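You operate a simulated robot arm through the tools that you are given. There is no shell and no other tool. Be economical: measure what you need, move in short steps, check, and stop when the job is done.

Carry out the task below with a simulated two-armed robot. There is one attempt and no reset: what you move stays moved.

TASK
Put the wipe from the top of the coder bench on the bottom shelf of the wall rack. Put one of the length tiles from the top of the tray bench on top of the box sleeve on the top of the deep bench. Put the tile that says "Test" from the top of the deep bench in the inside of the suction box. Take the pale bottle and put it on the floor of the tipper cradle. Put two of the spout bottles from the top of the press bench on the bottom shelf of the wall rack. Take the tamper on the top of the press bench and put it away on the top of the filling bench. Pull the roll door open. Do these in any order. Set down upright: pale bottle, spout bottle.

The check looks at the end state, three seconds after you hand in, the way a careful person would. Anything else that was tipped, shoved, dropped, spilled or broken makes it a failure.

THE ROBOT
Two 7-joint arms with two-finger parallel grippers on one trunk, on a base that drives. Base frame: it is fixed to the floor where the robot stands at the start and does not move with it; the origin is under the middle of the robot, x ahead of it, y to its left, z up; the surface under the hand at the start is at about z = 720. Lengths are in mm, angles in degrees, forces in N, time in s.
The left shoulder is at the start at [20, 170, 1078], the right one opposite. With the tool pointing down near the work surface each hand reaches from about 160 to 660 mm from the robot's upright axis, wherever it stands, measured 20 degrees to its own side. Places, roughly: bottom shelf of the wall rack (25x127 cm) [320, -4700, 440]; box sleeve (16x17x8 cm) [-400, -2600, 800]; floor of the tipper cradle [2300, -6100, 900]; inside of the suction box (26x21 cm) [2320, -3200, 600]; length tile [-1500, 0, 750]; pale bottle [-250, -2500, 750]; roll door [8200, 6400, 700]; spout bottle (9x6x18 cm) [2700, -6100, 900]; tamper [2500, -6250, 750]; tile [-500, -1500, 750]; top of the filling bench [7200, -6400, 800]; wipe (9x6x3 cm) [600, 100, 700]. Payload 3.8 kg a hand.
The tool frame of a hand sits at the grasp point between the pads (the TCP): z along the fingers, y along the line on which they close. The tips reach 30 mm beyond it. The gripper opens to 110 mm. The fingers are 20 mm wide and 10 mm thick; the gripper's body (48 by 112 mm) begins 55 mm behind the TCP.
Orientation is told as [roll, pitch, yaw] about the base's x, y, z axes, in that order, counted from this pose: with the fingers straight down and closing along the base's y, the tool's x points along the base's -x, its y along +y and its z along -z.

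THE INTERFACE
- The arms move only by the tool send_rows. It takes "left_deltas", "right_deltas" or both (then of equal length, played together; a hand with none holds still); each is a list of rows, each a list of 7 numbers: the shift along the base's x, y, z in units of 30 mm (1.0 is 30 mm), then the turn, a rotation vector about the base's x, y, z in units of 4 degrees (1.0 is 4 degrees), then the opening, from 0 (shut) to 1 (fully open). In form: [[x, y, z, wx, wy, wz, grip], ...]. A call has 1 to 10 rows; each row shifts and turns the commanded pose from where the row before left it. A call with a number of a shift or a turn outside -1 to 1 is refused whole. Each row takes 0.2 s and may step no farther than 50 mm and 8.6 degrees from the row before; otherwise, or with a gripper value out of range, the whole call is refused. Where a pose cannot be reached the arm comes as near as it can. A force on the tool above 40 N (or 10 N above the force at the start of the call, whichever is more), or a blocked arm, ends the call early, and 0.2 s more pass. The fingers move at their own pace (about 72 mm/s each) and stop on an object; they squeeze with about 41 N. The grip force told is the motor's: it shows also when the fingers shut on nothing. Time passes only in rows, and 0.2 s behind the last, so rows that do not move let the fingers close. The reply holds the time, the measured pose of the TCP, the force on the tool along the base axes, the opening and the grip force, in the units named above and with some noise, with the torque about the TCP (base axes, N m) and any sound that the robot's microphone picked up.
- Cameras (640 x 400 px; columns grow to the right, rows downward): "scene" is now at [107.9, 13.5, 1221.9]; the picture's right is [0.15, -0.99, 0.00], its down [-0.57, -0.08, -0.82] and it looks along [0.81, 0.12, -0.57] (base axes); focal length 275 px, centre (320, 200). "left" rides on the left gripper at [72, -17, -103] in its tool frame; the picture's right is [0.23, 0.97, 0.00], its down [-0.76, 0.18, -0.62] and it looks along [-0.61, 0.14, 0.78] (tool axes); focal length 222 px, centre (320, 200). "right" rides on the right gripper at [72, 17, -103] in its tool frame; the picture's right is [-0.23, 0.97, 0.00], its down [-0.76, -0.18, -0.62] and it looks along [-0.61, -0.14, 0.78] (tool axes); focal length 222 px, centre (320, 200). There is no depth. A picture from a camera that has moved, and an enlarged one, comes with that camera's place and axes in the base frame and with its lens. The place of the scene camera against the robot may be out by one fixed shift of up to 12 mm in any direction.
- grab_frame(camera): a new picture of that camera. It takes no simulated time.
- lift_body(by): slides the trunk up (or, below 0, down) by that many mm; the arms and the scene camera ride with it, the base frame stays. It gives what a move gives, with no picture.
- roll_base(legs): drives the robot by 1 to 6 legs, each [ahead, turn to the left] in mm and degrees, along the robot's own axes; the way and the turn of a leg run together, so that a leg with both is an arc; at most 1500 mm and 180 degrees a leg. The arms and the cameras ride along, it lands a little off, and it stops where it bumps. It gives what a move gives.
- pan_tilt(pan, tilt): turns the head with the scene camera to pan (to the left, within 80 degrees either way) and tilt (down, from -29 to 69), counted from straight ahead of the robot. It gives what a move gives.
- close_up(camera, box): a new picture of the part [left, top, right, bottom] of that camera's present view, enlarged. It takes no simulated time.
- close_job(): hands the job in; it is judged then, once.

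Work in short steps. Places have to be worked out from the pictures, the camera data and where the tool is seen: move nearer, look again, correct. Check each grasp and each placing, and mend what went wrong. You have 217 turns and 228 pictures in all, those below and enlarged ones among them. Open the grippers and draw the arms clear of the work before you hand the job in, unless the task says otherwise.

The tools are called after ">>>" as name(argument=value, ...) on one line, values as JSON. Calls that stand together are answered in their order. send_rows: Moves the arms, as the interface text tells. Its arguments: {"type":"object","properties":{"left_deltas":{"type":"array","items":{"type":"array","items":{"type":"number"}}},"right_deltas":{"type":"array","items":{"type":"array","items":{"type":"number"}}}},"required":[]} The other tools are called the same way: lift_body (by) slides the trunk up or down; roll_base (legs) drives the base; pan_tilt (pan, tilt) turns the head that bears the scene camera; grab_frame (camera) takes a picture; close_up (camera, box) takes an enlarged picture of a part of a camera's view; close_job () hands the job in.

At the start:

```text
time: 0.0
left_tcp_pos: [444.1, 342.9, 1006.1]
left_orientation: [0.0, -0.1, 0.0]
left_wrist_force: [0.7, 0.3, 0.0]
left_wrist_torque: [0.0, 0.01, 0.02]
left_finger_gap: 110.1
left_finger_force: 0.0
right_tcp_pos: [482.3, -68.0, 1031.2]
right_orientation: [0.0, -0.1, -0.1]
right_wrist_force: [-1.1, 0.3, 0.0]
right_wrist_torque: [-0.02, -0.01, 0.0]
right_finger_gap: 109.9
right_finger_force: 0.0
trunk travel left (down, up): [-175.0, 395.0]
robot x, y, heading: [-1.6, -0.0, -0.1]
head pan, tilt: [8.5, 35.0]
```

scene: 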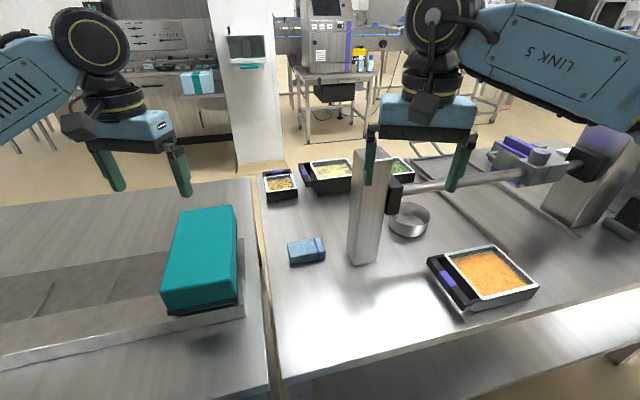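
right: 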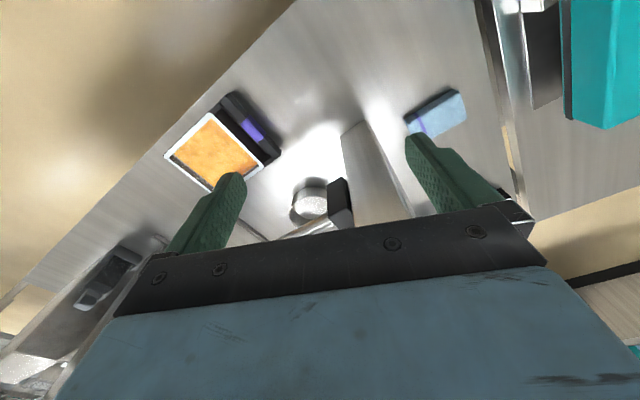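
left: 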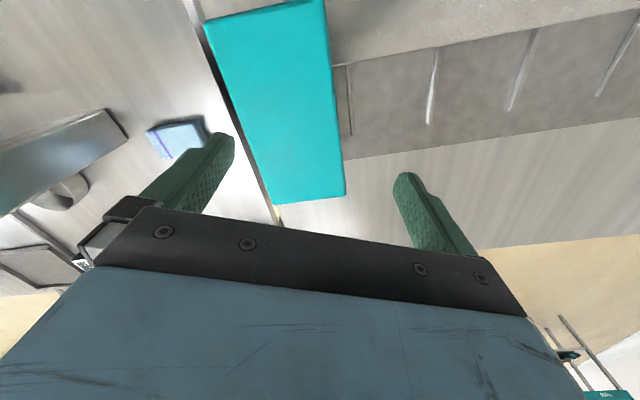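

The wipe appears near (578, 119). I take a closer look at it, and a left-hand wrist view, before reaching for it.

>>> close_up(camera="scene", box=[240, 200, 400, 300])

>>> pan_tilt(pan=-60, tilt=15)

>>> grab_frame(camera="scene")

```text
4.00 times, centred on (320, 250) of scene
camera zoom: at [107.9, 13.5, 1221.9], right [0.15, -0.99, 0.0], down [-0.57, -0.08, -0.82], along [0.81, 0.12, -0.57], focal length 1102 px, centre (320, 0)
```

zoom: 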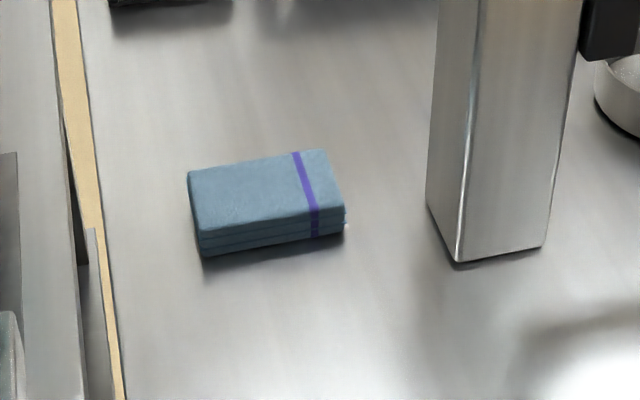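

```text
time: 1.4
left_tcp_pos: [445.2, 342.4, 1005.0]
left_orientation: [-0.1, 0.0, 0.0]
left_wrist_force: [0.3, -0.2, 0.1]
left_wrist_torque: [0.02, -0.02, 0.01]
left_finger_gap: 110.0
left_finger_force: 0.0
right_tcp_pos: [481.7, -67.5, 1031.1]
right_orientation: [0.1, 0.1, 0.0]
right_wrist_force: [0.7, -0.3, 0.6]
right_wrist_torque: [0.02, -0.03, -0.02]
right_finger_gap: 110.1
right_finger_force: 0.1
trunk travel left (down, up): [-175.0, 395.0]
robot x, y, heading: [2.8, 0.7, 0.3]
head pan, tilt: [-60.0, 15.0]
```

```text
223 pictures are left
camera scene: at [67.6, -80.4, 1254.0], right [-0.87, -0.5, 0.0], down [-0.13, 0.22, -0.97], along [0.48, -0.84, -0.26], focal length 275 px, centre (320, 200)
```

scene: 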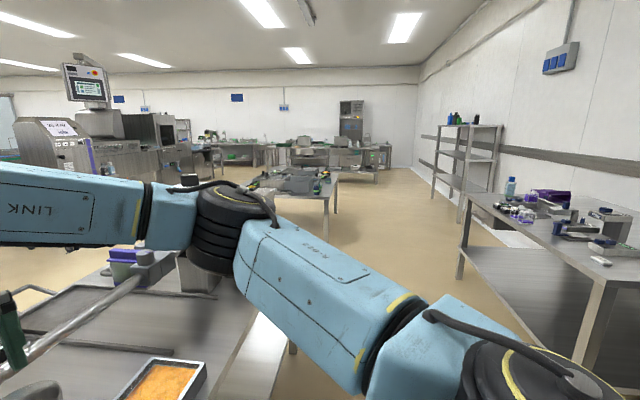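

The overview shows the wipe's long axis about 22° off y, with its top at roughly (577, 118, 748). I bring the left hand above and behind it, yawed about 22°, and shift the right hand out of the way.

>>> send_rows(left_deltas=[[0, -0.9, 0, 0, 0, 0.9, 1], [0, -0.9, 0, 0, 0, 0.9, 1], [0, -0.9, 0, 0, 0, 0.9, 1], [0, -0.9, 0, 0, 0, 0.9, 1], [0, -0.9, 0, 0, 0, 0.9, 1], [0, -0.9, 0, 0, 0, 0.9, 1], [0, -0.9, 0, 0.37, -0.93, 0, 1], [0, -0.9, 0, 0.37, -0.93, 0, 1], [0, -0.9, 0, 0.37, -0.93, 0, 1], [0, -0.3, 0, 0.37, -0.93, 0, 1]], right_deltas=[[-0.5, -0.5, 0.3, 0, 0, 0, 0.5], [-0.5, -0.5, 0.3, 0, 0, 0, 0.5], [-0.5, -0.5, 0.3, 0, 0, 0, 0.5], [-0.5, -0.5, 0.3, 0, 0, 0, 0.5], [-0.5, -0.5, 0.3, 0, 0, 0, 0.5], [-0.5, -0.5, 0, 0, 0, 0, 0.5], [-0.5, -0.5, 0, 0, 0, 0, 0.5], [0, 0, 0, 0, 0, 0, 0.5], [0, 0, 0, 0, 0, 0, 0.5], [0, 0, 0, 0, 0, 0, 0.5]])

>>> send_rows(left_deltas=[[0.3, 0, -0.8, 0.37, -0.93, 0, 1], [0.3, 0, -0.8, 0.37, -0.93, 0, 1], [0.3, 0, -0.8, 0.37, -0.93, 0, 1], [0.3, 0, -0.8, 0.37, -0.93, 0, 1], [0.3, 0, -0.8, 0.37, -0.93, 0, 1], [0.3, 0, -0.6, 0.37, -0.93, 0, 1]])

>>> pan_tilt(pan=8.5, tilt=35)

>>> grab_frame(camera="scene")

>>> grab_frame(camera="left")

```text
time: 3.6
left_tcp_pos: [444.9, 89.7, 1005.4]
left_orientation: [-0.1, -16.1, 21.6]
left_wrist_force: [-0.5, -0.1, 0.6]
left_wrist_torque: [0.02, 0.0, 0.01]
left_finger_gap: 109.9
left_finger_force: 0.1
right_tcp_pos: [375.6, -172.3, 1077.3]
right_orientation: [0.0, 0.0, 0.0]
right_wrist_force: [-0.1, 0.2, 0.2]
right_wrist_torque: [0.01, 0.02, 0.01]
right_finger_gap: 54.7
right_finger_force: 0.0
trunk travel left (down, up): [-175.0, 395.0]
robot x, y, heading: [-0.2, -1.0, 0.1]
head pan, tilt: [-60.0, 15.0]
```

```text
time: 5.0
left_tcp_pos: [499.1, 90.0, 866.8]
left_orientation: [-0.1, -40.2, 21.6]
left_wrist_force: [-0.4, 0.3, 0.6]
left_wrist_torque: [-0.03, -0.03, -0.02]
left_finger_gap: 110.0
left_finger_force: 0.0
right_tcp_pos: [376.6, -171.3, 1075.7]
right_orientation: [0.1, 0.0, 0.0]
right_wrist_force: [0.1, -0.7, -0.2]
right_wrist_torque: [0.02, 0.05, -0.01]
right_finger_gap: 55.1
right_finger_force: 0.2
trunk travel left (down, up): [-175.0, 395.0]
robot x, y, heading: [2.0, -2.6, 0.1]
head pan, tilt: [-60.0, 15.0]
```

```text
time: 6.4
left_tcp_pos: [499.5, 89.8, 867.7]
left_orientation: [0.1, -40.0, 21.6]
left_wrist_force: [-0.5, -0.2, 0.6]
left_wrist_torque: [-0.02, 0.0, 0.0]
left_finger_gap: 110.0
left_finger_force: 0.1
right_tcp_pos: [375.6, -173.2, 1076.3]
right_orientation: [0.0, 0.0, 0.0]
right_wrist_force: [0.0, -0.5, 1.1]
right_wrist_torque: [0.03, 0.0, 0.03]
right_finger_gap: 55.1
right_finger_force: 0.1
trunk travel left (down, up): [-175.0, 395.0]
robot x, y, heading: [-3.0, -3.0, 0.2]
head pan, tilt: [8.5, 35.0]
```

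```text
222 pictures are left
camera scene: at [107.9, 13.5, 1222.0], right [0.15, -0.99, 0.0], down [-0.57, -0.08, -0.82], along [0.81, 0.12, -0.57], focal length 275 px, centre (320, 200)
```

scene: 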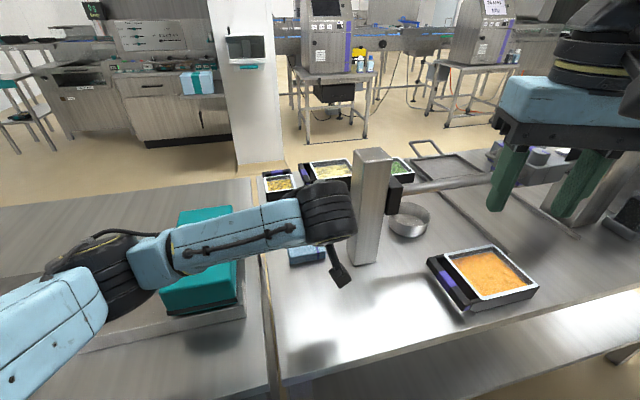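

```text
221 pictures are left
camera left: at [392.3, 29.7, 901.1], right [-0.52, 0.84, -0.15], down [0.1, 0.23, 0.97], along [0.85, 0.49, -0.21], focal length 222 px, centre (320, 200)
```

left: 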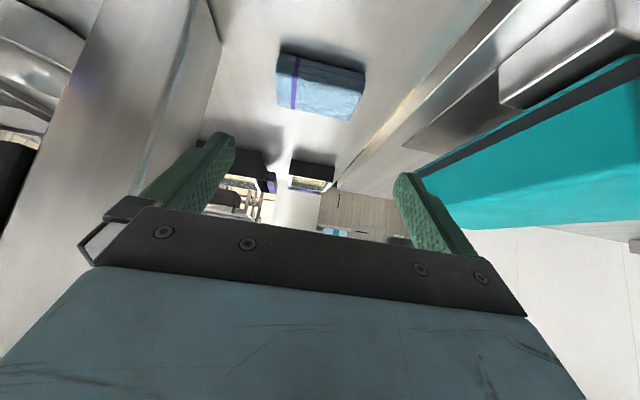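

Left camera ray gives the wipe at about (573, 115), which agrees with the scene camera. The fingers are aligned, so I descend partway and check the straddle.

>>> send_rows(left_deltas=[[0.45, 0.16, -0.75, 0, 0, 0, 1], [0.45, 0.16, -0.75, 0, 0, 0, 1], [0.45, 0.16, -0.75, 0, 0, 0, 1], [0.45, 0.16, -0.75, 0, 0, 0, 1]])

>>> grab_frame(camera="left")

```text
time: 7.4
left_tcp_pos: [553.0, 110.0, 776.5]
left_orientation: [0.1, -40.0, 21.6]
left_wrist_force: [-0.5, -0.9, -0.3]
left_wrist_torque: [0.0, -0.06, -0.01]
left_finger_gap: 110.1
left_finger_force: 0.0
right_tcp_pos: [376.0, -172.5, 1075.3]
right_orientation: [-0.1, -0.1, 0.0]
right_wrist_force: [-0.3, 0.4, 0.8]
right_wrist_torque: [-0.01, -0.02, 0.0]
right_finger_gap: 55.1
right_finger_force: 0.0
trunk travel left (down, up): [-175.0, 395.0]
robot x, y, heading: [0.0, 0.3, 0.1]
head pan, tilt: [8.5, 35.0]
```

```text
220 pictures are left
camera left: at [445.9, 48.9, 810.2], right [-0.52, 0.84, -0.15], down [0.1, 0.23, 0.97], along [0.85, 0.49, -0.21], focal length 222 px, centre (320, 200)
```

left: 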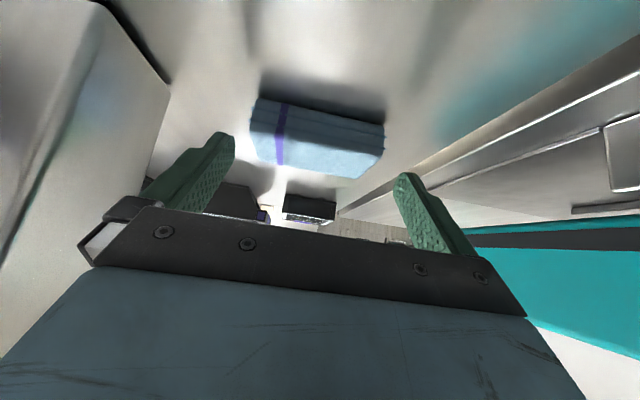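

Well centred between the fingers. I lower the rest of the way and close.

>>> send_rows(left_deltas=[[0.3, 0.1, -0.37, 0, 0, 0, 1], [0.3, 0.1, -0.37, 0, 0, 0, 1], [0, 0, 0, 0, 0, 0, 0.3], [0, 0, 0, 0, 0, 0, 0.3], [0, 0, 0, 0, 0, 0, 0.3]])

>>> grab_frame(camera="left")

```text
time: 8.6
left_tcp_pos: [569.9, 115.2, 755.4]
left_orientation: [0.1, -39.9, 21.6]
left_wrist_force: [-0.8, 0.5, -0.2]
left_wrist_torque: [0.02, -0.02, -0.02]
left_finger_gap: 88.9
left_finger_force: 41.3
right_tcp_pos: [375.5, -171.9, 1076.0]
right_orientation: [0.0, 0.0, 0.1]
right_wrist_force: [0.0, 0.5, -0.6]
right_wrist_torque: [0.0, -0.02, 0.03]
right_finger_gap: 55.0
right_finger_force: 0.0
trunk travel left (down, up): [-175.0, 395.0]
robot x, y, heading: [1.9, -0.9, -0.0]
head pan, tilt: [8.5, 35.0]
```

```text
219 pictures are left
camera left: at [464.1, 54.3, 789.0], right [-0.52, 0.84, -0.15], down [0.1, 0.23, 0.97], along [0.85, 0.49, -0.21], focal length 222 px, centre (320, 200)
```

left: 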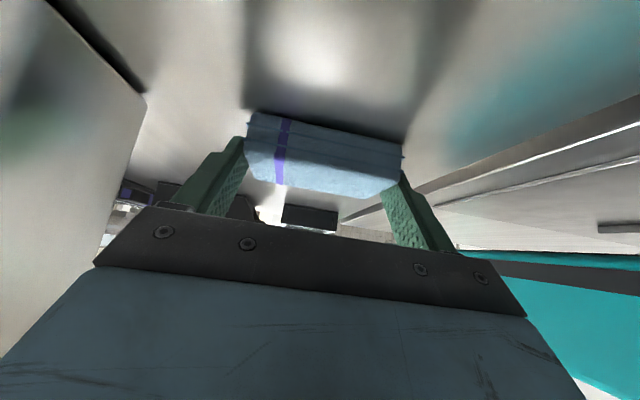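

Gripped at 88.9 mm. I lift and bring it in close.

>>> send_rows(left_deltas=[[-0.2, 0, 1, 0, 0, 0, 0.3], [-0.2, 0, 1, 0, 0, 0, 0.3], [-0.2, 0, 1, 0, 0, 0, 0.3], [-0.2, 0, 1, 0, 0, 0, 0.3], [-0.2, 0, 1, 0, 0, 0, 0.3], [-0.2, 0, 1, 0, 0, 0, 0.3], [-1, 0.4, 1, 0, 0, 0, 0.3], [-1, 0.4, 1, 0, 0, 0, 0.3], [-1, 0.4, 0, 0, 0, 0, 0.3], [-1, 0.4, 0, 0, 0, 0, 0.3]])

>>> send_rows(left_deltas=[[-1, 0.5, 0, 0, 0, 0, 0.3], [-1, 0.5, 0, 0, 0, 0, 0.3], [-1, 0.5, 0, 0, 0, 0, 0.3]], right_deltas=[[-1, 0, -0.5, 0, 0, 0, 0.5], [-0.6, 0, -0.5, 0, 0, 0, 0.5], [-0.6, 0, -0.5, 0, 0, 0, 0.5]])

>>> grab_frame(camera="left")

>>> pan_tilt(pan=80, tilt=15)

>>> grab_frame(camera="scene")

```text
time: 11.0
left_tcp_pos: [449.5, 200.4, 949.3]
left_orientation: [4.5, -41.5, 21.2]
left_wrist_force: [-0.6, 0.0, -0.4]
left_wrist_torque: [-0.04, 0.06, -0.04]
left_finger_gap: 89.2
left_finger_force: 41.2
left hand out of reach, approached as far as the arm can: row 8, 9, 10
right_tcp_pos: [377.4, -173.9, 1076.7]
right_orientation: [0.0, 0.0, 0.0]
right_wrist_force: [-0.3, -0.3, 0.4]
right_wrist_torque: [-0.01, 0.04, 0.03]
right_finger_gap: 55.1
right_finger_force: 0.1
trunk travel left (down, up): [-175.0, 395.0]
robot x, y, heading: [2.9, -2.9, -0.1]
head pan, tilt: [8.5, 35.0]
stopped in row 10 (left hand): the arm was blocked; the commanded pose is now the measured one
```

```text
time: 11.8
left_tcp_pos: [375.5, 253.8, 938.5]
left_orientation: [6.8, -42.5, 20.4]
left_wrist_force: [-0.3, -0.4, 0.3]
left_wrist_torque: [-0.02, 0.02, -0.01]
left_finger_gap: 89.1
left_finger_force: 41.1
left hand out of reach, approached as far as the arm can: row 2, 3
right_tcp_pos: [309.2, -172.0, 1031.6]
right_orientation: [0.1, -0.1, -0.1]
right_wrist_force: [0.3, -0.6, 0.6]
right_wrist_torque: [-0.02, 0.04, -0.03]
right_finger_gap: 54.9
right_finger_force: 0.0
trunk travel left (down, up): [-175.0, 395.0]
robot x, y, heading: [3.8, -1.7, 0.1]
head pan, tilt: [8.5, 35.0]
```

```text
218 pictures are left
camera left: at [273.2, 184.7, 964.9], right [-0.57, 0.82, -0.07], down [0.09, 0.14, 0.99], along [0.82, 0.55, -0.15], focal length 222 px, centre (320, 200)
```

left: 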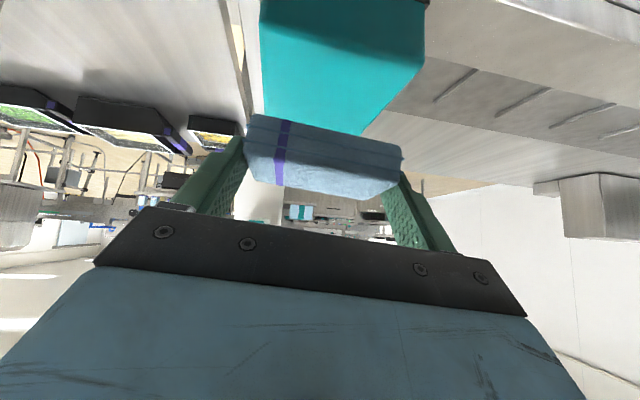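

```text
time: 13.2
left_tcp_pos: [376.4, 250.8, 936.9]
left_orientation: [6.9, -42.3, 20.1]
left_wrist_force: [0.3, 0.3, -0.6]
left_wrist_torque: [0.03, 0.0, -0.01]
left_finger_gap: 88.9
left_finger_force: 40.6
right_tcp_pos: [309.4, -171.6, 1031.5]
right_orientation: [0.0, 0.0, 0.0]
right_wrist_force: [-0.2, -0.1, -0.2]
right_wrist_torque: [0.03, -0.01, 0.0]
right_finger_gap: 54.8
right_finger_force: 0.1
trunk travel left (down, up): [-175.0, 395.0]
robot x, y, heading: [4.1, -0.2, 0.1]
head pan, tilt: [80.0, 15.0]
```

```text
217 pictures are left
camera scene: at [37.1, 92.5, 1254.0], right [0.98, -0.17, 0.0], down [-0.05, -0.26, -0.97], along [0.17, 0.95, -0.26], focal length 275 px, centre (320, 200)
```

scene: 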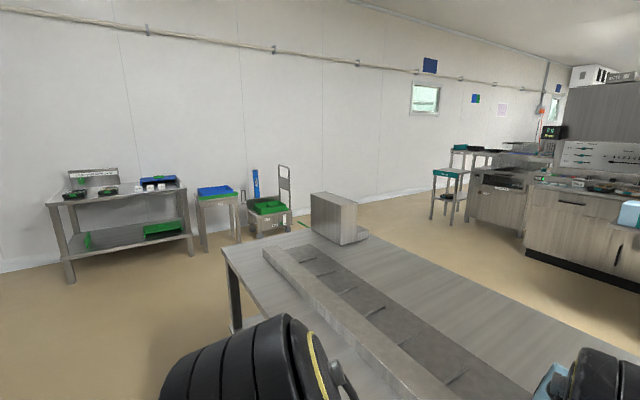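

Wipe is held. The tray bench is behind me, so I back off and turn around, then look.

>>> roll_base(legs=[[-250, 0], [0, -90], [0, -85]])

>>> pan_tilt(pan=0, tilt=25)

>>> grab_frame(camera="scene")

```text
time: 22.6
left_tcp_pos: [-611.0, -273.6, 938.1]
left_orientation: [6.9, -42.4, -156.4]
left_wrist_force: [0.0, 0.0, -0.8]
left_wrist_torque: [-0.02, -0.03, 0.01]
left_finger_gap: 88.9
left_finger_force: 40.8
right_tcp_pos: [-570.3, 153.8, 1031.3]
right_orientation: [0.1, 0.0, -176.8]
right_wrist_force: [1.4, 0.2, -0.1]
right_wrist_torque: [-0.02, -0.01, 0.0]
right_finger_gap: 55.1
right_finger_force: 0.0
trunk travel left (down, up): [-175.0, 395.0]
robot x, y, heading: [-251.4, 0.3, -176.9]
head pan, tilt: [80.0, 15.0]
```

```text
time: 24.1
left_tcp_pos: [-611.4, -275.0, 938.1]
left_orientation: [7.2, -42.4, -156.7]
left_wrist_force: [0.3, -0.3, -0.8]
left_wrist_torque: [-0.01, 0.0, -0.04]
left_finger_gap: 89.0
left_finger_force: 41.0
right_tcp_pos: [-569.2, 154.3, 1031.4]
right_orientation: [0.0, 0.0, -176.7]
right_wrist_force: [0.2, -0.7, 0.5]
right_wrist_torque: [0.01, 0.02, 0.02]
right_finger_gap: 55.1
right_finger_force: 0.1
trunk travel left (down, up): [-175.0, 395.0]
robot x, y, heading: [-249.8, -0.5, -176.6]
head pan, tilt: [0.0, 25.0]
```

```text
216 pictures are left
camera scene: at [-363.6, -6.0, 1237.8], right [-0.06, 1.0, 0.0], down [0.42, 0.02, -0.91], along [-0.9, -0.05, -0.42], focal length 275 px, centre (320, 200)
```

scene: 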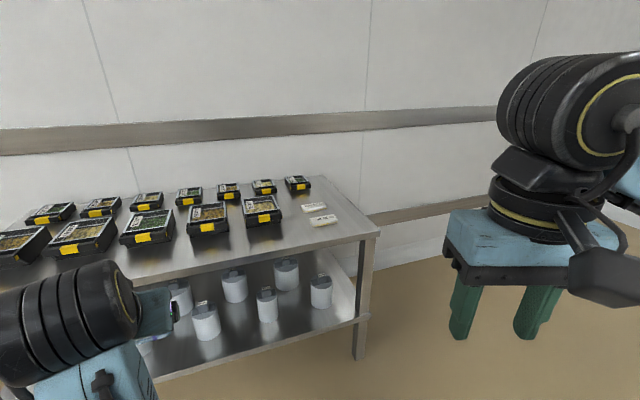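

The two length tiles lie at the bench's near-right corner, around (-1237, -40). I drive closer so the right hand can reach them.

>>> roll_base(legs=[[0, 7.7], [440, 0], [0, 4]])

>>> pan_tilt(pan=-10, tilt=42)

>>> grab_frame(camera="scene")

```text
time: 27.8
left_tcp_pos: [-978.3, -424.0, 938.5]
left_orientation: [7.2, -42.5, -145.1]
left_wrist_force: [-0.3, 0.4, -1.2]
left_wrist_torque: [0.03, 0.01, 0.04]
left_finger_gap: 89.1
left_finger_force: 40.9
right_tcp_pos: [-1022.4, 4.7, 1030.6]
right_orientation: [0.0, 0.0, -165.2]
right_wrist_force: [0.3, 0.4, -0.7]
right_wrist_torque: [0.02, 0.01, -0.01]
right_finger_gap: 54.8
right_finger_force: 0.2
trunk travel left (down, up): [-175.0, 395.0]
robot x, y, heading: [-677.1, -81.7, -165.3]
head pan, tilt: [0.0, 25.0]
```

```text
time: 28.6
left_tcp_pos: [-976.9, -423.8, 936.5]
left_orientation: [7.3, -42.4, -145.2]
left_wrist_force: [1.5, 0.2, 0.0]
left_wrist_torque: [0.0, 0.0, 0.02]
left_finger_gap: 89.0
left_finger_force: 40.9
right_tcp_pos: [-1022.2, 4.8, 1031.0]
right_orientation: [-0.1, 0.0, -165.3]
right_wrist_force: [0.1, 0.8, 0.8]
right_wrist_torque: [-0.02, 0.02, 0.0]
right_finger_gap: 55.1
right_finger_force: 0.1
trunk travel left (down, up): [-175.0, 395.0]
robot x, y, heading: [-680.4, -85.3, -165.4]
head pan, tilt: [-10.0, 42.0]
```

```text
215 pictures are left
camera scene: at [-783.2, -94.5, 1211.5], right [-0.08, 1.0, 0.0], down [0.67, 0.06, -0.74], along [-0.74, -0.06, -0.67], focal length 275 px, centre (320, 200)
```

scene: 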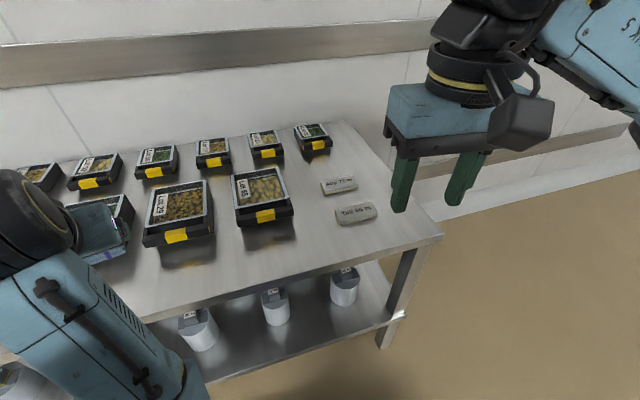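

>>> close_up(camera="scene", box=[290, 150, 418, 230])

```text
5.00 times, centred on (354, 190) of scene
camera zoom: at [-783.2, -94.5, 1211.5], right [-0.08, 1.0, 0.0], down [0.67, 0.06, -0.74], along [-0.74, -0.06, -0.67], focal length 1377 px, centre (150, 250)
```

zoom: 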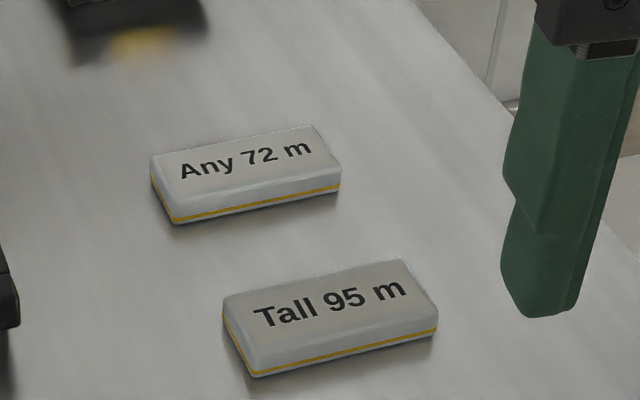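

The tiles are about 97x46 mm, with the near one at roughly (-1280, -44). I move the right hand over it, yawing about -84° so it closes on the short side.

>>> send_rows(right_deltas=[[-0.7, -0.15, -0.2, 0, 0, -1, 0.8], [-0.7, -0.15, -0.2, 0, 0, -1, 0.8], [-0.7, -0.15, -0.2, 0, 0, -1, 0.8], [-0.7, -0.15, -0.2, 0, 0, -1, 0.8], [-0.7, -0.15, -0.2, 0, 0, -1, 0.8], [-0.7, -0.15, -0.2, 0, 0, -1, 0.8], [-0.7, -0.15, -0.2, 0, 0, -1, 0.8], [-0.7, -0.15, -0.2, 0, 0, -1, 0.8], [-0.7, -0.15, -0.2, 0, 0, -1, 0.8], [-0.7, -0.15, -0.2, 0, 0, -1, 0.8]])

>>> send_rows(right_deltas=[[0, 0, -0.3, 0, 0, -1, 0.8], [0, 0, -0.3, 0, 0, -1, 0.8], [0, 0, -0.3, 0, 0, -1, 0.8], [0, 0, -0.3, 0, 0, -1, 0.8], [0, 0, -0.3, 0, 0, -1, 0.8], [0, 0, -0.3, 0, 0, -1, 0.8], [0, 0, -0.3, 0, 0, -1, 0.8], [0, 0, -0.3, 0, 0, -1, 0.8], [0, 0, -0.3, 0, 0, -1, 0.8], [0, 0, -0.3, 0, 0, -1, 0.8]])

>>> grab_frame(camera="right")

```text
time: 30.8
left_tcp_pos: [-977.5, -424.3, 937.6]
left_orientation: [7.2, -42.6, -145.1]
left_wrist_force: [0.2, -0.4, -0.2]
left_wrist_torque: [0.01, 0.03, 0.01]
left_finger_gap: 89.0
left_finger_force: 41.4
right_tcp_pos: [-1234.3, -40.3, 971.4]
right_orientation: [-0.1, -0.1, 154.8]
right_wrist_force: [0.3, -0.6, 0.3]
right_wrist_torque: [0.0, 0.02, 0.01]
right_finger_gap: 88.1
right_finger_force: 0.0
trunk travel left (down, up): [-175.0, 395.0]
robot x, y, heading: [-679.6, -83.3, -165.3]
head pan, tilt: [-10.0, 42.0]
```

```text
time: 33.0
left_tcp_pos: [-978.7, -424.6, 938.0]
left_orientation: [7.2, -42.5, -145.1]
left_wrist_force: [-0.3, -0.1, -0.8]
left_wrist_torque: [-0.02, 0.01, 0.01]
left_finger_gap: 89.0
left_finger_force: 41.1
right_tcp_pos: [-1233.9, -40.4, 880.9]
right_orientation: [0.0, 0.1, 114.7]
right_wrist_force: [0.6, 0.2, 0.1]
right_wrist_torque: [0.01, 0.0, 0.01]
right_finger_gap: 88.3
right_finger_force: 0.2
trunk travel left (down, up): [-175.0, 395.0]
robot x, y, heading: [-681.1, -80.2, -164.9]
head pan, tilt: [-10.0, 42.0]
```

```text
213 pictures are left
camera right: at [-1219.1, -114.0, 984.3], right [-0.98, -0.2, 0.0], down [-0.16, 0.77, 0.62], along [-0.12, 0.61, -0.78], focal length 222 px, centre (320, 200)
```

right: 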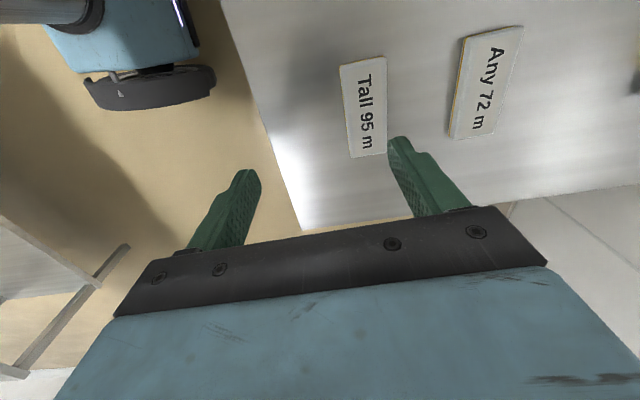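

The wrist view puts the tile at about (-1280, -54), top near z 730. I align over it and descend to check.

>>> send_rows(right_deltas=[[-0.76, -0.23, 0, 0, 0, -0.75, 0.8], [-0.76, -0.23, -0.5, 0, 0, 0, 0.8], [0, 0, -0.9, 0, 0, 0, 0.8], [0, 0, -0.9, 0, 0, 0, 0.8], [0, 0, -0.9, 0, 0, 0, 0.8]])

>>> grab_frame(camera="right")

>>> grab_frame(camera="scene")

```text
time: 34.2
left_tcp_pos: [-977.5, -424.0, 937.9]
left_orientation: [7.1, -42.5, -145.1]
left_wrist_force: [0.5, -0.5, -0.4]
left_wrist_torque: [0.03, 0.0, -0.03]
left_finger_gap: 89.0
left_finger_force: 41.2
right_tcp_pos: [-1279.0, -53.4, 785.2]
right_orientation: [0.0, -0.1, 111.8]
right_wrist_force: [-0.9, -0.8, 0.2]
right_wrist_torque: [0.0, -0.02, -0.01]
right_finger_gap: 87.8
right_finger_force: 0.0
trunk travel left (down, up): [-175.0, 395.0]
robot x, y, heading: [-678.5, -82.8, -165.1]
head pan, tilt: [-10.0, 42.0]
```

```text
212 pictures are left
camera right: at [-1268.0, -129.0, 888.7], right [-0.99, -0.15, 0.0], down [-0.12, 0.77, 0.62], along [-0.09, 0.62, -0.78], focal length 222 px, centre (320, 200)
```

right: 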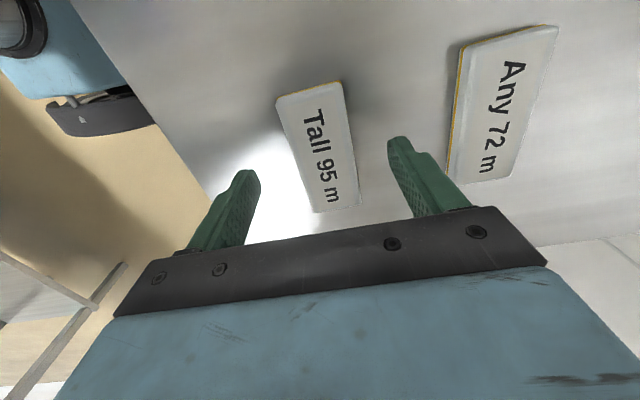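

```text
211 pictures are left
camera scene: at [-783.3, -94.4, 1211.5], right [-0.08, 1.0, 0.0], down [0.67, 0.06, -0.74], along [-0.74, -0.06, -0.67], focal length 275 px, centre (320, 200)
```

scene: 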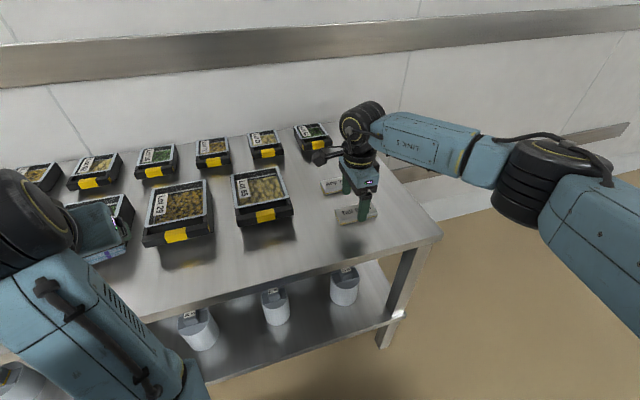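

The tile is centred and aligned between the fingers. I lower to z≈745 and close.

>>> send_rows(right_deltas=[[0, 0, -0.7, 0, 0, 0, 0.8], [0, 0, -0.63, 0, 0, 0, 0.8], [0, 0, 0, 0, 0, 0, 0], [0, 0, 0, 0, 0, 0, 0], [0, 0, 0, 0, 0, 0, 0], [0, 0, 0, 0, 0, 0, 0]])

>>> grab_frame(camera="right")

```text
time: 35.7
left_tcp_pos: [-976.2, -425.2, 939.0]
left_orientation: [7.4, -42.6, -145.1]
left_wrist_force: [-0.4, -0.3, -0.6]
left_wrist_torque: [0.0, 0.0, -0.03]
left_finger_gap: 88.9
left_finger_force: 40.6
right_tcp_pos: [-1279.6, -55.2, 750.1]
right_orientation: [0.4, 0.2, 111.6]
right_wrist_force: [5.6, 2.4, 12.8]
right_wrist_torque: [0.35, -0.45, -0.05]
right_finger_gap: 43.7
right_finger_force: 40.9
trunk travel left (down, up): [-175.0, 395.0]
robot x, y, heading: [-677.2, -80.9, -165.3]
head pan, tilt: [-10.0, 42.0]
stopped in row 6 (right hand): the force on the tool passed its limit at 40 N (the readings are from after the stop); the commanded pose is now the measured one
```

```text
210 pictures are left
camera right: at [-1268.1, -128.9, 854.0], right [-0.99, -0.15, 0.0], down [-0.11, 0.77, 0.62], along [-0.1, 0.61, -0.78], focal length 222 px, centre (320, 200)
```

right: 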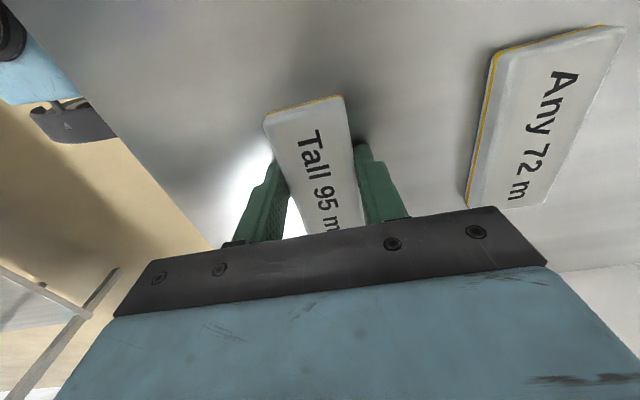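

Gripped the tile at 43.7 mm; the bench top is at z≈720. I lift and bring it in, then check.

>>> send_rows(right_deltas=[[0, 0, 1, 0, 0, 0, 0], [0, 0, 1, 0, 0, 0, 0], [0, 0, 1, 0, 0, 0, 0], [0, 0, 1, 0, 0, 0, 0], [0.8, 0.2, 1, 0, 0, 0, 0], [1, 0.2, 0.8, 0, 0, 0, 0], [1, 0.2, 0.8, 0, 0, 0, 0], [1, 0.2, 0.8, 0, 0, 0, 0], [1, 0.2, 0.5, 0, 0, 0, 0], [1, 0.3, 0, 0, 0, 0, 0]])

>>> grab_frame(camera="right")

>>> roll_base(legs=[[-350, 0], [0, 110]])

>>> pan_tilt(pan=-15, tilt=25)

>>> grab_frame(camera="scene")

```text
time: 37.9
left_tcp_pos: [-977.1, -424.2, 937.3]
left_orientation: [7.3, -42.5, -145.1]
left_wrist_force: [-0.3, 0.7, -0.1]
left_wrist_torque: [-0.02, -0.03, -0.03]
left_finger_gap: 88.8
left_finger_force: 41.7
right_tcp_pos: [-1103.7, -14.6, 985.8]
right_orientation: [0.2, 0.0, 111.7]
right_wrist_force: [1.2, -0.6, -0.6]
right_wrist_torque: [-0.02, 0.04, 0.0]
right_finger_gap: 43.7
right_finger_force: 41.1
trunk travel left (down, up): [-175.0, 395.0]
robot x, y, heading: [-680.1, -79.7, -165.0]
head pan, tilt: [-10.0, 42.0]
```

```text
209 pictures are left
camera right: at [-1093.3, -90.1, 1089.1], right [-0.99, -0.15, 0.0], down [-0.11, 0.77, 0.62], along [-0.1, 0.62, -0.78], focal length 222 px, centre (320, 200)
```

right: 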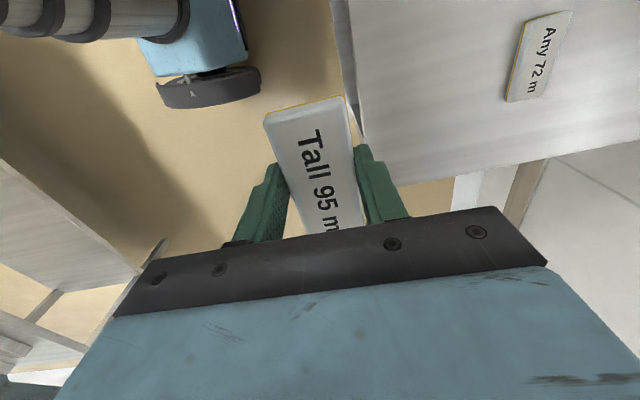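

```text
time: 44.8
left_tcp_pos: [81.8, -154.6, 938.1]
left_orientation: [7.2, -42.5, -35.0]
left_wrist_force: [0.3, 0.6, -0.8]
left_wrist_torque: [0.0, 0.0, -0.03]
left_finger_gap: 88.9
left_finger_force: 41.2
right_tcp_pos: [-257.4, -415.4, 986.2]
right_orientation: [0.2, 0.0, -138.2]
right_wrist_force: [0.3, 0.0, 0.2]
right_wrist_torque: [0.02, -0.03, -0.01]
right_finger_gap: 43.5
right_finger_force: 40.5
trunk travel left (down, up): [-175.0, 395.0]
robot x, y, heading: [-340.4, 10.8, -55.1]
head pan, tilt: [-10.0, 42.0]
```

```text
time: 45.6
left_tcp_pos: [82.8, -155.2, 936.5]
left_orientation: [7.3, -42.5, -35.0]
left_wrist_force: [-0.2, -0.5, -0.9]
left_wrist_torque: [0.0, 0.04, 0.04]
left_finger_gap: 88.9
left_finger_force: 41.0
right_tcp_pos: [-258.0, -415.0, 985.2]
right_orientation: [0.2, 0.0, -138.0]
right_wrist_force: [0.8, -0.4, -0.5]
right_wrist_torque: [-0.01, -0.02, 0.01]
right_finger_gap: 43.5
right_finger_force: 41.0
trunk travel left (down, up): [-175.0, 395.0]
robot x, y, heading: [-341.9, 8.8, -54.9]
head pan, tilt: [-15.0, 25.0]
```

```text
208 pictures are left
camera scene: at [-298.3, -96.0, 1237.7], right [-0.94, -0.34, 0.0], down [-0.14, 0.4, -0.91], along [0.31, -0.85, -0.42], focal length 275 px, centre (320, 200)
```

scene: 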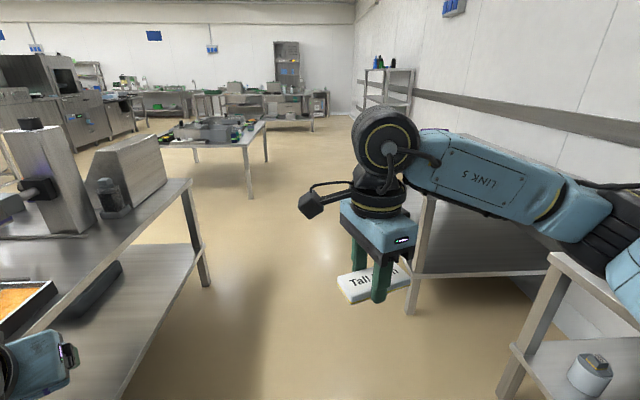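

The tile is held securely. I drive down the corridor past the deep bench toward its far end, nearer to the sleeve.

>>> roll_base(legs=[[0, -9], [1234, 0], [0, -7], [1500, 0], [232, 0]])

>>> pan_tilt(pan=-80, tilt=25)

>>> grab_frame(camera="scene")

>>> pan_tilt(pan=-20, tilt=15)

>>> grab_frame(camera="scene")

```text
time: 61.5
left_tcp_pos: [1115.9, -3025.1, 937.2]
left_orientation: [7.3, -42.6, -51.2]
left_wrist_force: [-0.2, 0.3, 0.2]
left_wrist_torque: [0.0, 0.02, 0.01]
left_finger_gap: 89.1
left_finger_force: 40.5
right_tcp_pos: [717.5, -3179.5, 984.0]
right_orientation: [0.2, 0.0, -154.3]
right_wrist_force: [0.3, 0.2, 0.1]
right_wrist_torque: [0.03, -0.01, 0.0]
right_finger_gap: 43.9
right_finger_force: 41.0
trunk travel left (down, up): [-175.0, 395.0]
robot x, y, heading: [756.0, -2752.8, -70.9]
head pan, tilt: [-15.0, 25.0]
```

```text
time: 62.8
left_tcp_pos: [1116.1, -3026.1, 937.7]
left_orientation: [7.3, -42.6, -51.1]
left_wrist_force: [1.2, -0.1, -0.7]
left_wrist_torque: [-0.01, 0.0, -0.02]
left_finger_gap: 89.3
left_finger_force: 41.2
right_tcp_pos: [716.6, -3177.6, 984.4]
right_orientation: [0.2, 0.0, -154.3]
right_wrist_force: [-0.3, 0.3, -1.2]
right_wrist_torque: [-0.01, 0.01, 0.05]
right_finger_gap: 43.5
right_finger_force: 40.6
trunk travel left (down, up): [-175.0, 395.0]
robot x, y, heading: [752.1, -2749.7, -71.2]
head pan, tilt: [-80.0, 25.0]
```

```text
207 pictures are left
camera scene: at [680.2, -2813.7, 1237.7], right [-0.48, 0.88, 0.0], down [0.37, 0.2, -0.91], along [-0.79, -0.44, -0.42], focal length 275 px, centre (320, 200)
```

scene: 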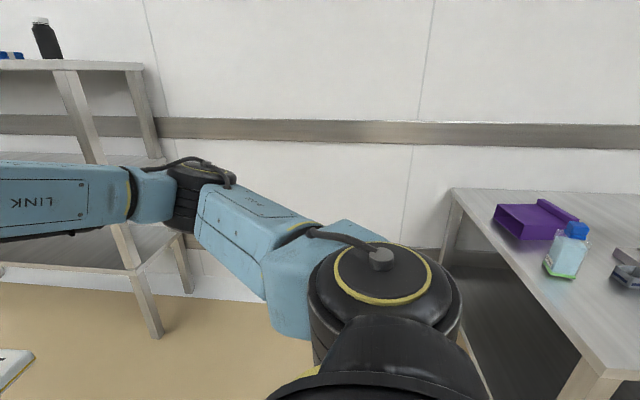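

```text
time: 64.1
left_tcp_pos: [1116.2, -3024.4, 937.7]
left_orientation: [7.4, -42.5, -51.1]
left_wrist_force: [0.6, -0.9, -1.6]
left_wrist_torque: [-0.01, 0.04, 0.0]
left_finger_gap: 89.4
left_finger_force: 40.7
right_tcp_pos: [718.1, -3179.2, 983.8]
right_orientation: [0.1, 0.1, -154.4]
right_wrist_force: [0.1, 0.8, 0.2]
right_wrist_torque: [-0.03, 0.0, 0.02]
right_finger_gap: 43.7
right_finger_force: 41.4
trunk travel left (down, up): [-175.0, 395.0]
robot x, y, heading: [751.9, -2747.1, -71.3]
head pan, tilt: [-20.0, 15.0]
```

```text
206 pictures are left
camera scene: at [758.8, -2862.8, 1254.0], right [-1.0, 0.02, 0.0], down [0.01, 0.26, -0.97], along [-0.02, -0.97, -0.26], focal length 275 px, centre (320, 200)
```

scene: 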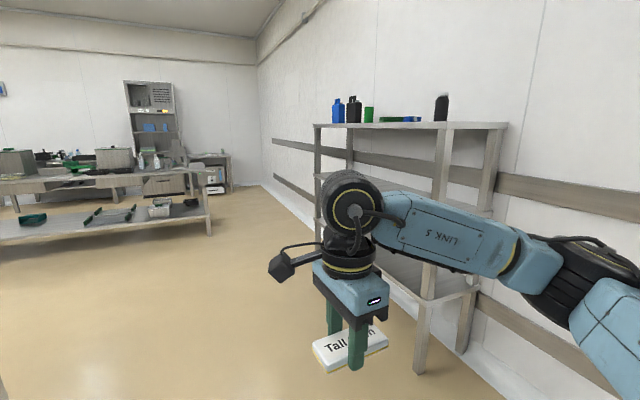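

The sleeve (purple) is at about (-335, -2603) and the bottle at about (-273, -2499), both near the bench's far end. I back in to stand at that end, facing along the bench.

>>> roll_base(legs=[[0, 88.7], [-912, 0], [0, 96.5]])

>>> pan_tilt(pan=0, tilt=42)

>>> grab_frame(camera="scene")

```text
time: 76.7
left_tcp_pos: [-502.7, -2762.3, 938.4]
left_orientation: [7.3, -42.6, 132.3]
left_wrist_force: [0.6, -0.4, -0.4]
left_wrist_torque: [-0.03, 0.01, -0.01]
left_finger_gap: 89.0
left_finger_force: 40.9
right_tcp_pos: [-113.7, -2582.6, 984.8]
right_orientation: [0.2, 0.0, 29.2]
right_wrist_force: [0.1, 0.5, -0.3]
right_wrist_torque: [-0.03, 0.0, 0.02]
right_finger_gap: 43.7
right_finger_force: 41.2
trunk travel left (down, up): [-175.0, 395.0]
robot x, y, heading: [-127.3, -3015.4, 112.2]
head pan, tilt: [-20.0, 15.0]
```

```text
time: 77.6
left_tcp_pos: [-503.0, -2761.7, 937.1]
left_orientation: [7.2, -42.5, 132.3]
left_wrist_force: [0.4, 0.2, -0.8]
left_wrist_torque: [0.01, -0.03, 0.02]
left_finger_gap: 88.9
left_finger_force: 40.9
right_tcp_pos: [-113.1, -2583.0, 985.1]
right_orientation: [0.2, 0.0, 29.2]
right_wrist_force: [0.2, 0.0, 0.3]
right_wrist_torque: [-0.02, -0.05, 0.04]
right_finger_gap: 43.5
right_finger_force: 41.0
trunk travel left (down, up): [-175.0, 395.0]
robot x, y, heading: [-122.7, -3012.0, 112.1]
head pan, tilt: [0.0, 42.0]
```

```text
205 pictures are left
camera scene: at [-164.3, -2916.8, 1211.5], right [0.93, 0.38, 0.0], down [0.25, -0.62, -0.74], along [-0.28, 0.69, -0.67], focal length 275 px, centre (320, 200)
```

scene: 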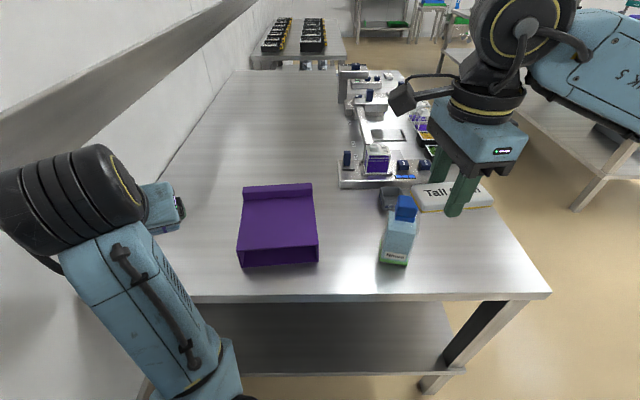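

>>> close_up(camera="scene", box=[220, 160, 428, 290])

```text
3.08 times, centred on (324, 225) of scene
camera zoom: at [-164.3, -2916.8, 1211.5], right [0.93, 0.38, 0.0], down [0.25, -0.62, -0.74], along [-0.28, 0.69, -0.67], focal length 847 px, centre (308, 123)
```

zoom: 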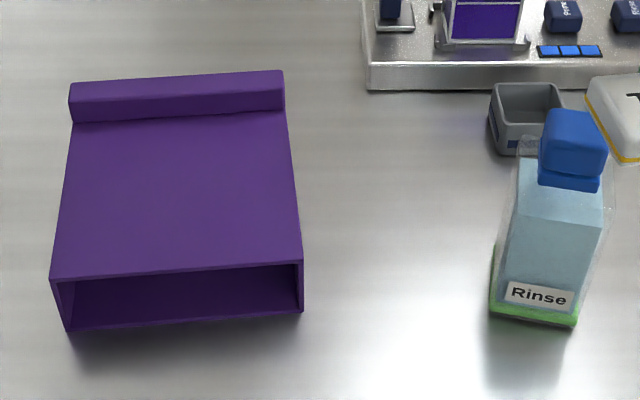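

Flat sleeve top is about (-405, -2566, 776), with a raised lip at the back. The tile's current yaw already matches the sleeve, so I move over it.

>>> send_rows(right_deltas=[[-0.97, 0.05, 0, 0, 0, 0, 0], [-0.97, 0.05, 0, 0, 0, 0, 0], [-0.97, 0.05, 0, 0, 0, 0, 0], [-0.97, 0.05, 0, 0, 0, 0, 0], [-0.97, 0.05, 0, 0, 0, 0, 0], [-0.97, 0.05, 0, 0, 0, 0, 0], [-0.97, 0.05, 0, 0, 0, 0, 0], [-0.97, 0.05, 0, 0, 0, 0, 0], [-0.97, 0.05, -0.5, 0, 0, 0, 0], [-0.97, 0.05, -0.8, 0, 0, 0, 0]])

>>> grab_frame(camera="right")

>>> grab_frame(camera="scene")

```text
time: 79.8
left_tcp_pos: [-501.7, -2763.3, 937.0]
left_orientation: [7.3, -42.5, 132.2]
left_wrist_force: [-0.6, 0.6, -0.9]
left_wrist_torque: [0.0, -0.03, 0.0]
left_finger_gap: 89.1
left_finger_force: 41.4
right_tcp_pos: [-406.2, -2567.5, 944.7]
right_orientation: [0.2, 0.0, 29.2]
right_wrist_force: [-0.4, 0.4, 0.6]
right_wrist_torque: [-0.02, 0.01, -0.03]
right_finger_gap: 43.6
right_finger_force: 41.0
trunk travel left (down, up): [-175.0, 395.0]
robot x, y, heading: [-128.8, -3014.9, 112.5]
head pan, tilt: [0.0, 42.0]
```

```text
203 pictures are left
camera right: at [-478.6, -2590.8, 1048.5], right [-0.28, 0.96, 0.0], down [0.75, 0.21, 0.62], along [0.6, 0.18, -0.78], focal length 222 px, centre (320, 200)
```

right: 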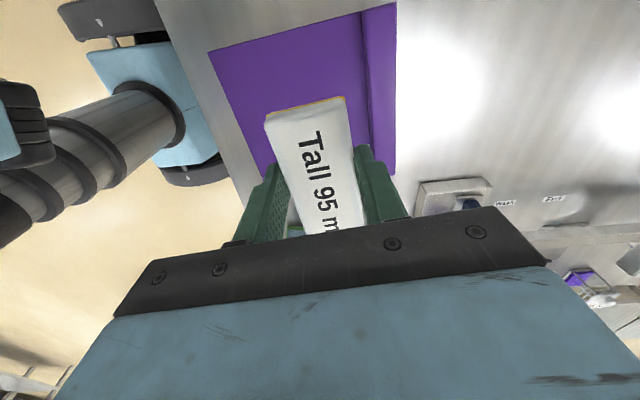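

```text
202 pictures are left
camera scene: at [-165.0, -2917.1, 1211.5], right [0.93, 0.38, 0.0], down [0.25, -0.62, -0.74], along [-0.28, 0.69, -0.67], focal length 275 px, centre (320, 200)
```

scene: 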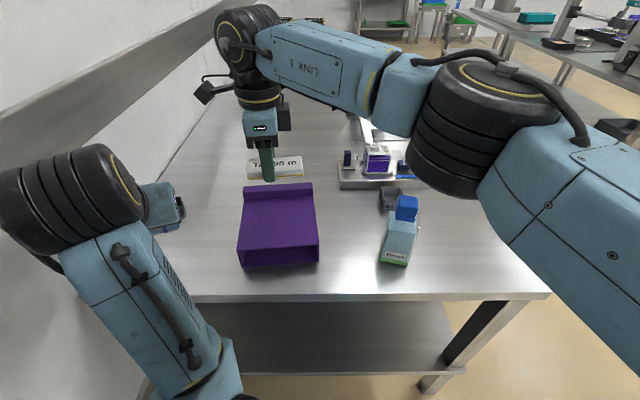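

The wrist view suggests the sleeve centre is nearer (-400, -2580). I adjust slightly and lower close to the top.

>>> send_rows(right_deltas=[[0.2, -0.4, -0.9, 0, 0, 0, 0], [0, 0, -0.9, 0, 0, 0, 0], [0, 0, -0.9, 0, 0, 0, 0], [0, 0, -0.9, 0, 0, 0, 0], [0, 0, -0.5, 0, 0, 0, 0]])

>>> grab_frame(camera="right")

>>> close_up(camera="scene", box=[180, 120, 372, 280])

```text
time: 81.0
left_tcp_pos: [-501.9, -2763.6, 937.6]
left_orientation: [7.3, -42.5, 132.3]
left_wrist_force: [-0.1, -0.5, -1.1]
left_wrist_torque: [0.0, -0.01, 0.0]
left_finger_gap: 89.1
left_finger_force: 41.2
right_tcp_pos: [-400.3, -2578.9, 836.0]
right_orientation: [0.7, 0.2, 29.3]
right_wrist_force: [3.0, -3.4, 16.7]
right_wrist_torque: [-0.31, -0.62, -0.05]
right_finger_gap: 43.6
right_finger_force: 40.6
trunk travel left (down, up): [-175.0, 395.0]
robot x, y, heading: [-124.4, -3015.0, 112.2]
head pan, tilt: [0.0, 42.0]
stopped in row 5 (right hand): the force on the tool passed its limit at 51 N (the readings are from after the stop); the commanded pose is now the measured one
```

```text
201 pictures are left
camera right: at [-471.7, -2601.7, 940.2], right [-0.28, 0.96, 0.01], down [0.76, 0.21, 0.62], along [0.59, 0.18, -0.79], focal length 222 px, centre (320, 200)
```

right: 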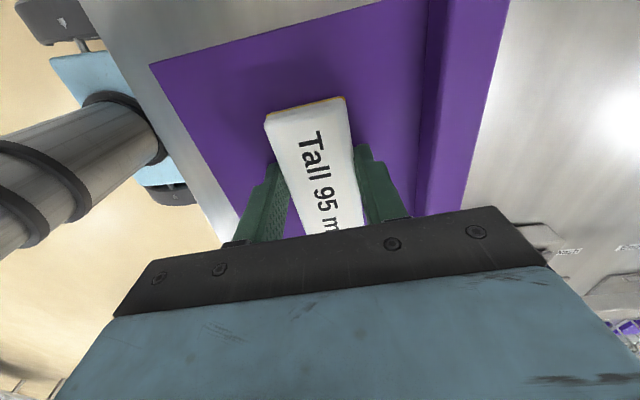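

```text
2.50 times, centred on (276, 200) of scene
camera zoom: at [-164.3, -2917.1, 1211.6], right [0.93, 0.38, 0.0], down [0.25, -0.62, -0.74], along [-0.28, 0.69, -0.67], focal length 688 px, centre (430, 200)
```

zoom: 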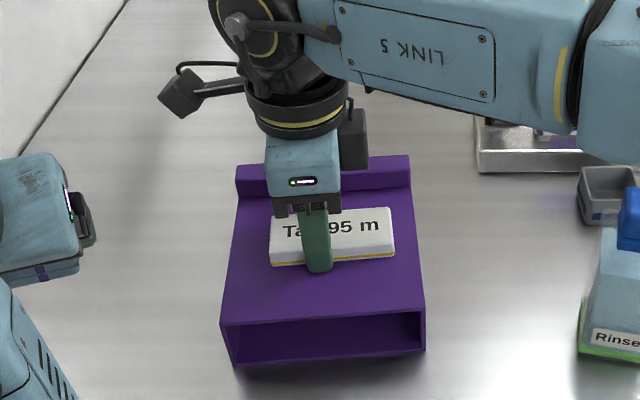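

The tile is resting on the sleeve top. I release it and lift off.

>>> send_rows(right_deltas=[[0, 0, 0.05, 0, 0, 0, 0.65], [0, 0, 0, 0, 0, 0, 0.65], [0, 0, 0, 0, 0, 0, 0.65], [0, 0, 0.6, 0, 0, 0, 0.65], [0, 0, 1, 0, 0, 0, 0.65], [0, 0, 1, 0, 0, 0, 0.65], [0, 0, 1, 0, 0, 0, 0.65], [0.5, 0, 1, 0, 0, 0, 0.65]])

>>> grab_frame(camera="scene")

```text
time: 82.8
left_tcp_pos: [-502.0, -2762.7, 939.4]
left_orientation: [7.3, -42.6, 132.3]
left_wrist_force: [-0.4, -0.5, -0.5]
left_wrist_torque: [-0.04, -0.01, -0.03]
left_finger_gap: 89.1
left_finger_force: 41.0
right_tcp_pos: [-385.4, -2579.2, 973.0]
right_orientation: [0.6, 0.0, 29.1]
right_wrist_force: [0.6, -0.5, 0.3]
right_wrist_torque: [0.01, 0.0, -0.01]
right_finger_gap: 71.5
right_finger_force: 0.1
trunk travel left (down, up): [-175.0, 395.0]
robot x, y, heading: [-125.1, -3016.9, 112.1]
head pan, tilt: [0.0, 42.0]
```

```text
199 pictures are left
camera scene: at [-164.0, -2916.8, 1211.5], right [0.93, 0.38, 0.0], down [0.25, -0.62, -0.74], along [-0.28, 0.69, -0.67], focal length 275 px, centre (320, 200)
```

scene: 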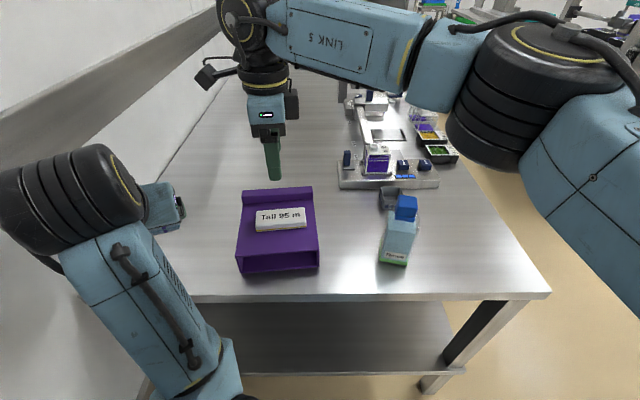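

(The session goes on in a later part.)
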